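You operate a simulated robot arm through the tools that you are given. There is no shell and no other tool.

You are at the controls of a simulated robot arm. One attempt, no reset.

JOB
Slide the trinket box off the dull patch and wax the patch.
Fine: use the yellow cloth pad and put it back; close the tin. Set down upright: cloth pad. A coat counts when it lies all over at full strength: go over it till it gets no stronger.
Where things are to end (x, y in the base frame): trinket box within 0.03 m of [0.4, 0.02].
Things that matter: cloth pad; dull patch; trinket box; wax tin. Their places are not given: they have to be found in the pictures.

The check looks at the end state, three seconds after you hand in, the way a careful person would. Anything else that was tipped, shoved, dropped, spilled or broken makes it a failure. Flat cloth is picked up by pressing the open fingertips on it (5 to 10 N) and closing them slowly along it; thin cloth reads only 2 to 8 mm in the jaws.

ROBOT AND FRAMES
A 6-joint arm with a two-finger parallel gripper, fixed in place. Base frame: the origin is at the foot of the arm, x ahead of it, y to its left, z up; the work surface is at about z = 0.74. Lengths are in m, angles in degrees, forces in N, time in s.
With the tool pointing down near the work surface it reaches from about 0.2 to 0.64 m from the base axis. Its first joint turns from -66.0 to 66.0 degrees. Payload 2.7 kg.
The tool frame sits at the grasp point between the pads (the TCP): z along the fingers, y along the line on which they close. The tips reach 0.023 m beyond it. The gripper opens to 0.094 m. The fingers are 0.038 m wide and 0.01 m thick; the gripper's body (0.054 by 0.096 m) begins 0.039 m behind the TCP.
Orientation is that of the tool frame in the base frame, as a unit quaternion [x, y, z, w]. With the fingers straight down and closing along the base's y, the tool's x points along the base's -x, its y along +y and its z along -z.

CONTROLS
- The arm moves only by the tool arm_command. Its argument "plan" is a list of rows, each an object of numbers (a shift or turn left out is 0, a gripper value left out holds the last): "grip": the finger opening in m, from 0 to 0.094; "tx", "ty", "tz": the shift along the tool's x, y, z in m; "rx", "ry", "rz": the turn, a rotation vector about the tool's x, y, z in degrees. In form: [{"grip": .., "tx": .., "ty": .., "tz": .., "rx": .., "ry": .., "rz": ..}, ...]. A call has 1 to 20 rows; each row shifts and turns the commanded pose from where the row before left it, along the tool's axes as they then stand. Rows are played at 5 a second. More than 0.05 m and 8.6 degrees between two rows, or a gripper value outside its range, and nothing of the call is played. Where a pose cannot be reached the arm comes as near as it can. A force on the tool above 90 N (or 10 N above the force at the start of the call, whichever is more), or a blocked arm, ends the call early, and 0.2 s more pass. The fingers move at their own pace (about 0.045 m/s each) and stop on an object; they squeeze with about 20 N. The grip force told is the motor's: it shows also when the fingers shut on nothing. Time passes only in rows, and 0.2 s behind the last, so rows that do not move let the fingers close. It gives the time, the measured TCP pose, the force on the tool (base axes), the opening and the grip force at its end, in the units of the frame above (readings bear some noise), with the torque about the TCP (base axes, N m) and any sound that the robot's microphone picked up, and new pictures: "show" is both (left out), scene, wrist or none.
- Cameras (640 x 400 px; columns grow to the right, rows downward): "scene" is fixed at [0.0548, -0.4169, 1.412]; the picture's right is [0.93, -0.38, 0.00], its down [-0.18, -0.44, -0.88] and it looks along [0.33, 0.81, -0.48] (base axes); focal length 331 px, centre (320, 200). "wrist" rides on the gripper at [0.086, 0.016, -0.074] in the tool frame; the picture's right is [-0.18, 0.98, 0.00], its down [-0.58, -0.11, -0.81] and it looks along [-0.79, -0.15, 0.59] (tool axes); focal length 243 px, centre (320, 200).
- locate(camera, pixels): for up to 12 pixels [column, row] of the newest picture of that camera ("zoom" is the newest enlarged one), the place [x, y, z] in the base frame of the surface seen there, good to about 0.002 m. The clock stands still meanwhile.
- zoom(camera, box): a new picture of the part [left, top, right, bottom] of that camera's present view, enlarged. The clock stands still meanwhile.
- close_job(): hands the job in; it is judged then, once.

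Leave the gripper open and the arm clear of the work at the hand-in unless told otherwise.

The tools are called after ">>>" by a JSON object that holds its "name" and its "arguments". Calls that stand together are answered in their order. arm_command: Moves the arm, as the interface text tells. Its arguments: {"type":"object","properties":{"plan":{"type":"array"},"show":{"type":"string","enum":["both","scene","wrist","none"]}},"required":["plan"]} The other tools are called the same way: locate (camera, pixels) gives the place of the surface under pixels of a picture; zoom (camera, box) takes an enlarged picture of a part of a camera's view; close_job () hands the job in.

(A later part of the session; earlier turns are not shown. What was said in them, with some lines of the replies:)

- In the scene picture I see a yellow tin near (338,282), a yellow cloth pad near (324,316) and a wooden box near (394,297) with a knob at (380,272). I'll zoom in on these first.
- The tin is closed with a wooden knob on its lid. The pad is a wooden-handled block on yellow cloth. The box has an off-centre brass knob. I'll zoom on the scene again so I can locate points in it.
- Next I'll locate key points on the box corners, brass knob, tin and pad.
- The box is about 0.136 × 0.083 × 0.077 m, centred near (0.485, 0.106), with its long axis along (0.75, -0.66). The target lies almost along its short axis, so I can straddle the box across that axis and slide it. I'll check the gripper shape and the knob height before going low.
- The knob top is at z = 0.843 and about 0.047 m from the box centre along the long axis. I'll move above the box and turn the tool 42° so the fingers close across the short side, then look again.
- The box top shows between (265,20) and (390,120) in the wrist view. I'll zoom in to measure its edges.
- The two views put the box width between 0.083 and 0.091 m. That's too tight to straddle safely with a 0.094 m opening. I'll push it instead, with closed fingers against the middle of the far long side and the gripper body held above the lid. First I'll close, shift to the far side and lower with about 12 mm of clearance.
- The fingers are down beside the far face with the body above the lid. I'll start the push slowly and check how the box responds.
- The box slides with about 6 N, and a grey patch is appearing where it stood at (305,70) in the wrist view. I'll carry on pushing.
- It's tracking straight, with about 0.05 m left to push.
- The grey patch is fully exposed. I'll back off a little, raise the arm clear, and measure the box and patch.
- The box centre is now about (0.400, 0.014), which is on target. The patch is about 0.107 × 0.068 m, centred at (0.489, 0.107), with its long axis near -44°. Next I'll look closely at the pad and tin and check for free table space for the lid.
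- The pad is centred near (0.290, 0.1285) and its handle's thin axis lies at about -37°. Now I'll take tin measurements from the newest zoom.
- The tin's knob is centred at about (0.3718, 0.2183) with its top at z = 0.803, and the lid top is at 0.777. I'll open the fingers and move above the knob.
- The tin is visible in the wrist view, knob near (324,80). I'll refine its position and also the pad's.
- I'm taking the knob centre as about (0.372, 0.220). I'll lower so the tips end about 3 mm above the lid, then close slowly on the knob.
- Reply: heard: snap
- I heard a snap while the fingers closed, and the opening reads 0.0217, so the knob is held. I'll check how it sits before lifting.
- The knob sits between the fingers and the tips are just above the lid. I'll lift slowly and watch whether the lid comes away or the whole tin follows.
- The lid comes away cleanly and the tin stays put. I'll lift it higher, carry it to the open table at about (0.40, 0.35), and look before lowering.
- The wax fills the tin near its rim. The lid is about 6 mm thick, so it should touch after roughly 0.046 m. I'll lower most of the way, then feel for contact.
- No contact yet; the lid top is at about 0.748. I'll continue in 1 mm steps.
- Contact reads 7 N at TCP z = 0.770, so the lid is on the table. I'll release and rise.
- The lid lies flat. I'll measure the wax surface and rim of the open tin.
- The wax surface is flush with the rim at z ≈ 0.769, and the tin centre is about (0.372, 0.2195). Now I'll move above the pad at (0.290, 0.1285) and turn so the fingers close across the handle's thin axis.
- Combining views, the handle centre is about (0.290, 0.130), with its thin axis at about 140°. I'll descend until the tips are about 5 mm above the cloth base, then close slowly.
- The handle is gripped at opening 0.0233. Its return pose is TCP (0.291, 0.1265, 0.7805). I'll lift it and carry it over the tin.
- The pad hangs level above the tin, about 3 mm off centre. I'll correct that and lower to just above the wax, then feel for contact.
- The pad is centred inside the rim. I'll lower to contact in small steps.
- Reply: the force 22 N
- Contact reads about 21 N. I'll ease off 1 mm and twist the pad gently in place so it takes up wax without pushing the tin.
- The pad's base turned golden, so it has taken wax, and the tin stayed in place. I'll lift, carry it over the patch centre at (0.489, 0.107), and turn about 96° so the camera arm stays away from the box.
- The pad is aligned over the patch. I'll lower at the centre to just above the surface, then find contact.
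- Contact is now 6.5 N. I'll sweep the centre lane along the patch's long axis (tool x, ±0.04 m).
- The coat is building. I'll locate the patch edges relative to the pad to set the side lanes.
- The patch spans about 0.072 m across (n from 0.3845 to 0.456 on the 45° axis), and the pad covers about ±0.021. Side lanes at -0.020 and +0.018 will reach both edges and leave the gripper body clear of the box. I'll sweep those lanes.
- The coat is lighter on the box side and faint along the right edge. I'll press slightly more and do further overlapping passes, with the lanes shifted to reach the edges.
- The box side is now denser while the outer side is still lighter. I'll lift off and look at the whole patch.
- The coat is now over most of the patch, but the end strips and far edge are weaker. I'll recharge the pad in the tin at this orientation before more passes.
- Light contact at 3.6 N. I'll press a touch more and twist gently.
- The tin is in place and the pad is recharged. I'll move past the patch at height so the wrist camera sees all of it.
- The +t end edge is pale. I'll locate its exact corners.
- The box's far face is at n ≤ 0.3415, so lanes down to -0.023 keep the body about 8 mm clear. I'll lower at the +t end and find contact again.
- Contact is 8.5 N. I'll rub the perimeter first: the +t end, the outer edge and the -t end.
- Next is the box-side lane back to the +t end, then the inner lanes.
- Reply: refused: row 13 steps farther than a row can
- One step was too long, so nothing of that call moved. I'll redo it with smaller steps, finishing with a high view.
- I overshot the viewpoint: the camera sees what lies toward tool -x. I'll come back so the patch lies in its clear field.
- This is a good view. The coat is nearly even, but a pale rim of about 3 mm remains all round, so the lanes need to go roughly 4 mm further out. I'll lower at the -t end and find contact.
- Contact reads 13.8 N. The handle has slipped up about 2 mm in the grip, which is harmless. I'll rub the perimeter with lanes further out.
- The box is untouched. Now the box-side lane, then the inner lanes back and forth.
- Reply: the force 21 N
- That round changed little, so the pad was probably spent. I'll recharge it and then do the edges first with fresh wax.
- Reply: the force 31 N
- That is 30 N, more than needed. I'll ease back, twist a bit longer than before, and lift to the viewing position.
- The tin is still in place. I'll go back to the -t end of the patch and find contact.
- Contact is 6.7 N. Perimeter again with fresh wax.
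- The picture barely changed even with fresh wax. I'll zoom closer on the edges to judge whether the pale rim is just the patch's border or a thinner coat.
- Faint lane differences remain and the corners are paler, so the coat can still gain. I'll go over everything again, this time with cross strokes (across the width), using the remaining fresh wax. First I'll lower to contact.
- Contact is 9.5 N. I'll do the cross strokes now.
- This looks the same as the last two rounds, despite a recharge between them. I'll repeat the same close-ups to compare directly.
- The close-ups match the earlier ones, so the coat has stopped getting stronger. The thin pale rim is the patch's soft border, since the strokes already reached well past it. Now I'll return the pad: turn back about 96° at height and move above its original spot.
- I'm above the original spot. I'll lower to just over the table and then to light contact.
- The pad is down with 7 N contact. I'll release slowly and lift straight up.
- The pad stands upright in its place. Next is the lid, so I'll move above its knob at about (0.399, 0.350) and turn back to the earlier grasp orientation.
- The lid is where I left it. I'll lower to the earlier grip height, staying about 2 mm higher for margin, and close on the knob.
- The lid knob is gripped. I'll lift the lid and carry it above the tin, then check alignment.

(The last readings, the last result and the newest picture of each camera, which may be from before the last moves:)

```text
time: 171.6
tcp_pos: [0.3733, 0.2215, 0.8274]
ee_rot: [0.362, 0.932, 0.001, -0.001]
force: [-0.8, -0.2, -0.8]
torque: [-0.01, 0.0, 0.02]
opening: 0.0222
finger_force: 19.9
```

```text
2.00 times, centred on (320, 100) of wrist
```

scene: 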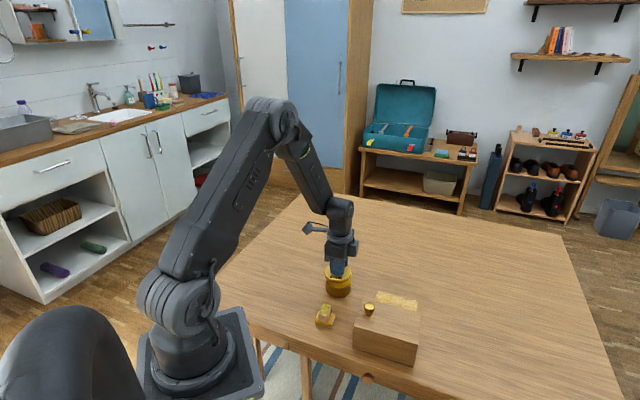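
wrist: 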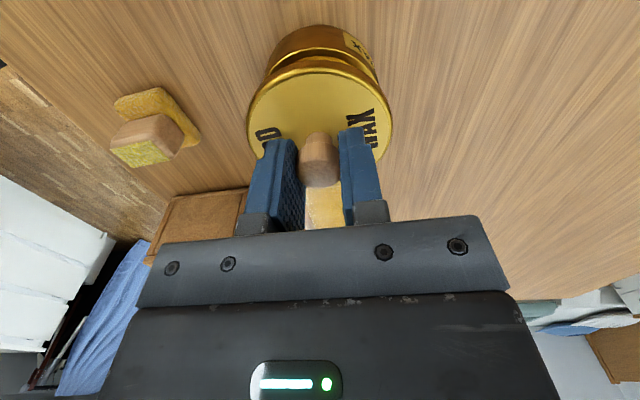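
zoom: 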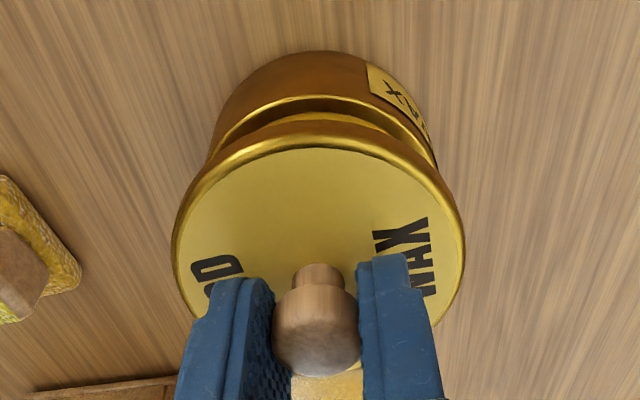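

Compared with the lift-off picture, the lid now sits about 3.5 mm left of the tin in the scene view, because it's held off-centre along tool x. I'll shift tool x by -3.6 mm and recheck.

>>> {"name": "arm_command", "arguments": {"plan": [{"tx": -0.0036}, {"tz": 0.008}, {}, {}]}}

>>> {"name": "zoom", "arguments": {"camera": "scene", "box": [308, 250, 368, 305]}}

>>> {"name": "zoom", "arguments": {"camera": "wrist", "box": [220, 0, 420, 200]}}

```text
time: 172.6
tcp_pos: [0.3757, 0.219, 0.8207]
ee_rot: [0.363, 0.932, 0.0, -0.001]
force: [0.3, 0.0, -0.6]
torque: [-0.03, -0.03, 0.01]
opening: 0.022
finger_force: 19.8
```

scene: 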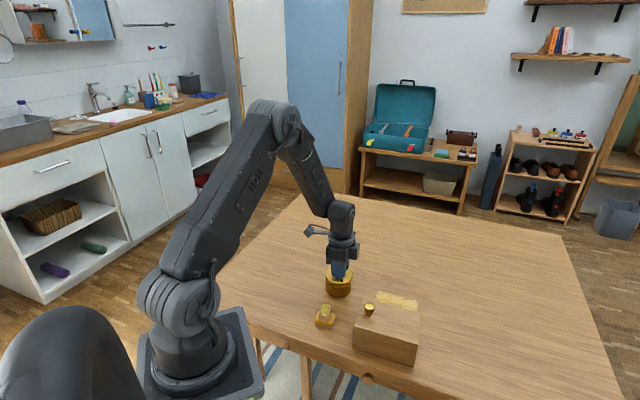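
wrist: 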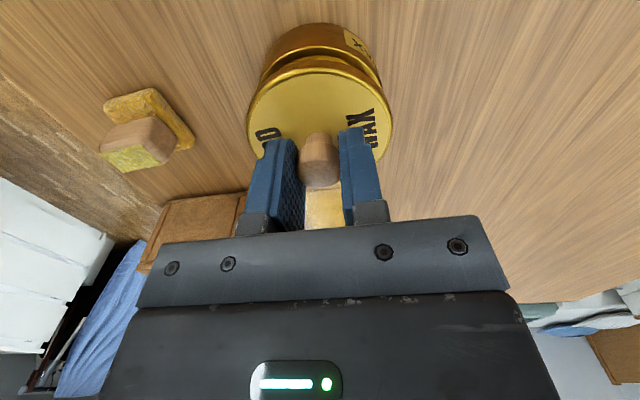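

```text
7.27 times, centred on (338, 278) of scene
```

zoom: 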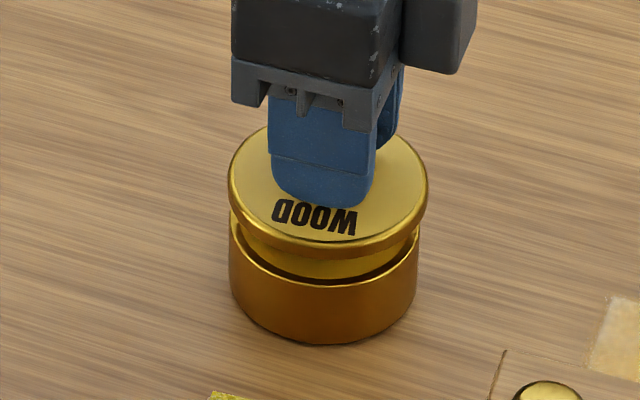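

```text
2.00 times, centred on (320, 100) of wrist
```

zoom: 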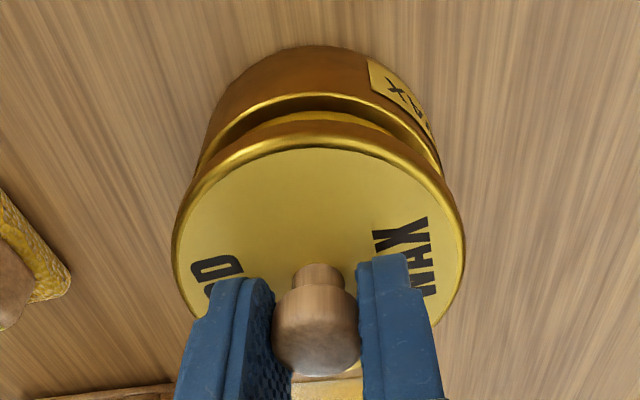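

The lid is now centred over the tin (lid centre 328 versus tin 325 in the zoom, the same as at lift-off). I'll lower it gently.

>>> {"name": "arm_command", "arguments": {"plan": [{"tz": 0.006}, {"tz": 0.004}, {"tz": 0.002}, {}], "show": "none"}}

>>> {"name": "arm_command", "arguments": {"plan": [{"tz": 0.001}, {"tz": 0.001}, {}], "show": "none"}}

```text
time: 173.6
tcp_pos: [0.3748, 0.2176, 0.809]
ee_rot: [0.362, 0.932, 0.0, 0.0]
force: [0.0, 0.6, -0.2]
torque: [-0.01, 0.0, -0.02]
opening: 0.0218
finger_force: 20.6
```

```text
time: 174.4
tcp_pos: [0.375, 0.2186, 0.8069]
ee_rot: [0.362, 0.932, 0.0, 0.0]
force: [0.0, -0.6, -0.6]
torque: [-0.01, 0.01, -0.01]
opening: 0.0216
finger_force: 20.1
```

>>> {"name": "arm_command", "arguments": {"plan": [{"tz": 0.001}, {}], "show": "none"}}

>>> {"name": "arm_command", "arguments": {"plan": [{"tz": 0.001}, {}]}}

>>> {"name": "zoom", "arguments": {"camera": "scene", "box": [308, 250, 368, 305]}}

```text
time: 175.0
tcp_pos: [0.3756, 0.2197, 0.806]
ee_rot: [0.363, 0.932, 0.0, 0.0]
force: [0.4, 0.0, -0.6]
torque: [0.01, -0.03, 0.02]
opening: 0.0218
finger_force: 19.9
```

```text
time: 175.6
tcp_pos: [0.3748, 0.2194, 0.8055]
ee_rot: [0.362, 0.932, 0.0, 0.0]
force: [-8.4, 1.2, 17.3]
torque: [0.0, 0.17, -0.01]
opening: 0.022
finger_force: 19.7
heard: snap
```

scene: 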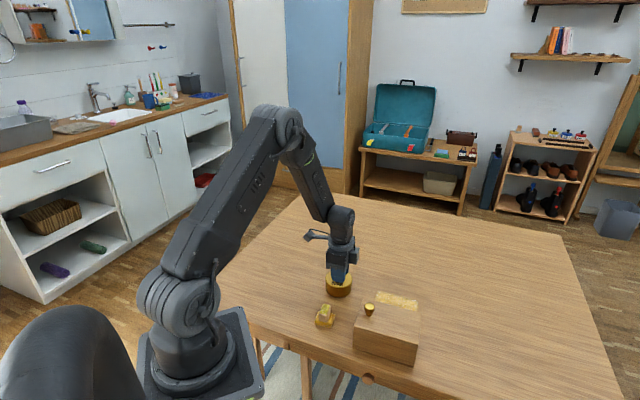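
wrist: 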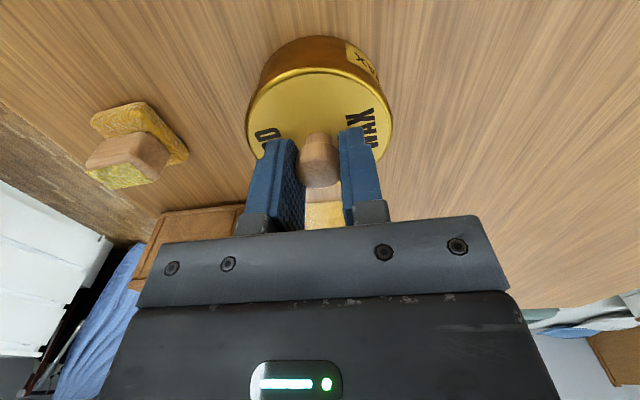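

```text
7.27 times, centred on (338, 278) of scene
```

zoom: 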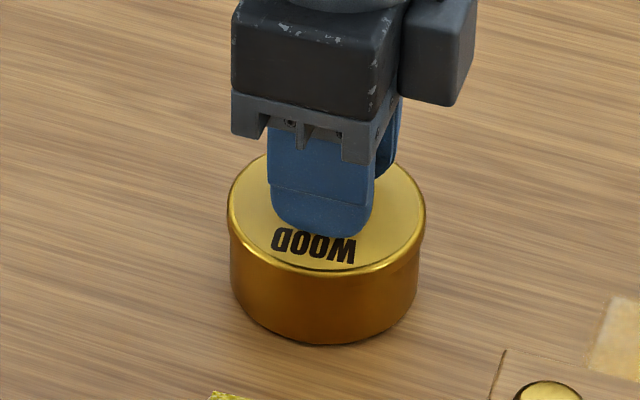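

I heard a snap and the lid sits flush. I'll open the fingers without moving and then lift straight off.

>>> {"name": "arm_command", "arguments": {"plan": [{}, {"grip": 0.028}, {"grip": 0.036}, {"grip": 0.048}, {}, {"tz": -0.01}, {"tz": -0.03}, {"tz": -0.04}, {"tz": -0.045}, {"tz": -0.045}, {}]}}

>>> {"name": "zoom", "arguments": {"camera": "scene", "box": [300, 255, 380, 335]}}

>>> {"name": "zoom", "arguments": {"camera": "scene", "box": [318, 262, 358, 302]}}

>>> {"name": "locate", "arguments": {"camera": "zoom", "pixels": [[200, 160], [455, 165], [327, 245], [327, 110], [250, 130], [420, 210]]}}

```text
time: 178.0
tcp_pos: [0.3748, 0.2188, 0.9753]
ee_rot: [0.362, 0.932, 0.001, 0.0]
force: [1.1, 0.6, -0.4]
torque: [0.02, 0.03, -0.04]
opening: 0.0479
finger_force: 0.1
```

scene: 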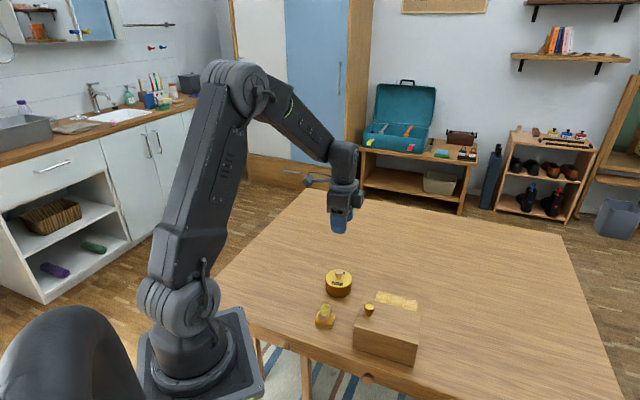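
wrist: 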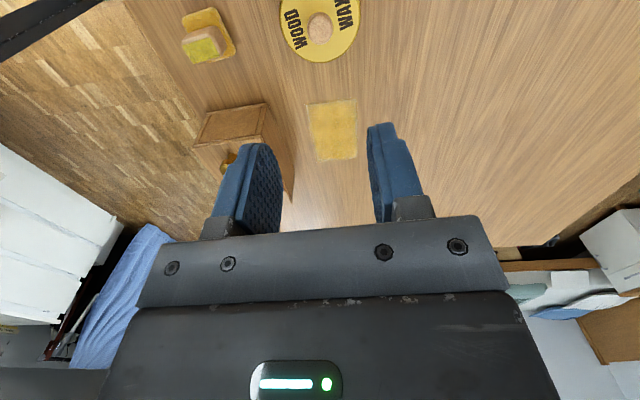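

```text
5.00 times, centred on (340, 295) of scene
```

zoom: 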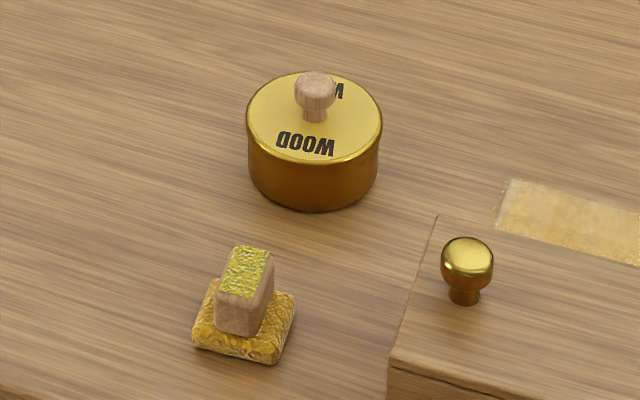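

```text
10.00 times, centred on (338, 282) of scene
```

zoom: 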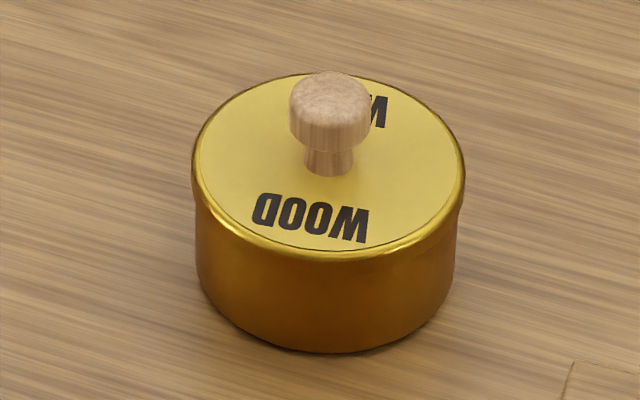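

```text
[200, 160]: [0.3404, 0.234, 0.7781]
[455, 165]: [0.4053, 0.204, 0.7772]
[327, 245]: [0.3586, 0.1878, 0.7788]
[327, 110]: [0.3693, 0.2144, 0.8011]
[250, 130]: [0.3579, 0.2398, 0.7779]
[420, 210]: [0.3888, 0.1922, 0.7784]
```

The tin is closed as it was at the start and the pad is in place. From here the wrist camera sees the whole patch, so I'll check it once more from this new angle.

>>> {"name": "zoom", "arguments": {"camera": "wrist", "box": [285, 85, 377, 170]}}

>>> {"name": "locate", "arguments": {"camera": "scene", "pixels": [[354, 327], [417, 342], [363, 299], [380, 320], [369, 306], [325, 310], [316, 325], [328, 329], [335, 317]]}}

```text
4.71 times, centred on (331, 128) of wrist
```

zoom: 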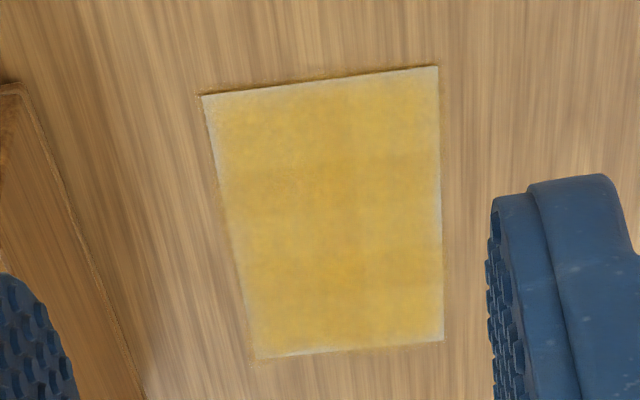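

```text
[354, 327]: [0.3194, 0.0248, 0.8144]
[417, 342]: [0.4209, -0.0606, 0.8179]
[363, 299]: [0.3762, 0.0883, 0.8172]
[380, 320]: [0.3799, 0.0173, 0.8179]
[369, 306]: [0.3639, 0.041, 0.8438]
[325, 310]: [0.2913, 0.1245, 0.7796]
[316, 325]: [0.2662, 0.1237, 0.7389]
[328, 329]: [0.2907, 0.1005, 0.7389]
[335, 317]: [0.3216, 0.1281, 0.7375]
```

The coat is even, with only a uniform hairline border. The box centre is about (0.399, 0.014), within tolerance, and the pad and tin are back and closed. I'll open the gripper fully and raise the arm clear.

>>> {"name": "arm_command", "arguments": {"plan": [{"grip": 0.094, "tz": -0.04}, {"tz": -0.04}, {"tz": -0.04}, {}, {}, {}]}}

```text
time: 179.4
tcp_pos: [0.3755, 0.2192, 1.0939]
ee_rot: [0.362, 0.932, 0.001, 0.0]
force: [-0.1, 0.7, 1.3]
torque: [0.01, 0.01, 0.02]
opening: 0.0939
finger_force: 0.0
```

scene: 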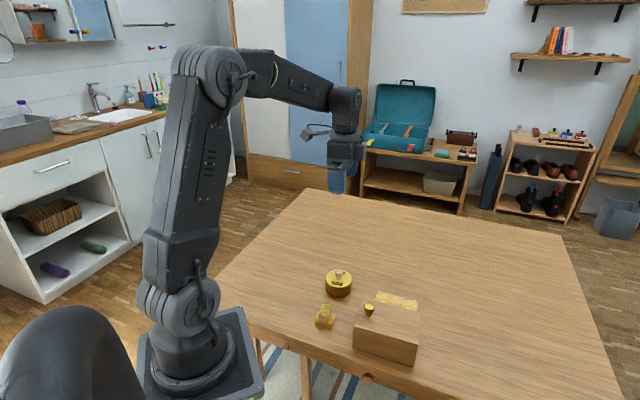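
wrist: 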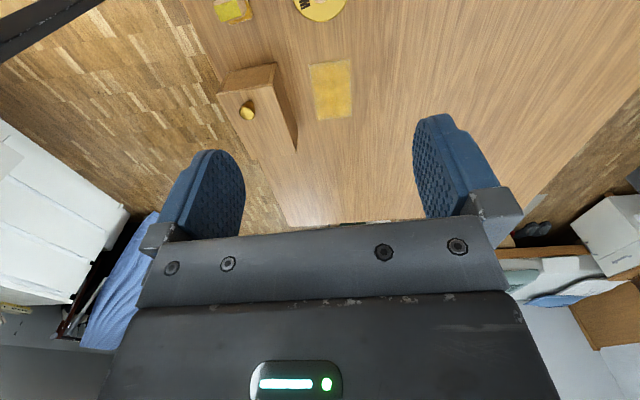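

Everything is in place, the gripper is open and the arm is clear, so I'm handing in the job.

>>> {"name": "close_job", "arguments": {}}

```text
The job is handed in.
```

The job is done and handed in; no result has come back yet.

- **Trinket box:** slid off the patch with its lid on. It measures about (0.399, 0.014), roughly 6 mm from the target.
- **Dull patch:** waxed all over with the yellow pad, recharging it twice. Passes after the last recharge made no visible difference, so I took that as full strength. A pale line about 1.5 mm wide remains round the edge. My strokes went past it on every side, so I took it for the patch's own border, but I can't rule out a slightly thinner coat there.
- **Overshoot:** there is a faint trace of wax on the table, up to about 5 mm outside the patch edges.
- **Cloth pad:** standing upright, back in its original spot to within a few millimetres.
- **Wax tin:** the lid is back on. It snapped shut and sits as it did at the start, and the tin has not visibly moved.

The gripper is open and the arm is raised clear of the table.
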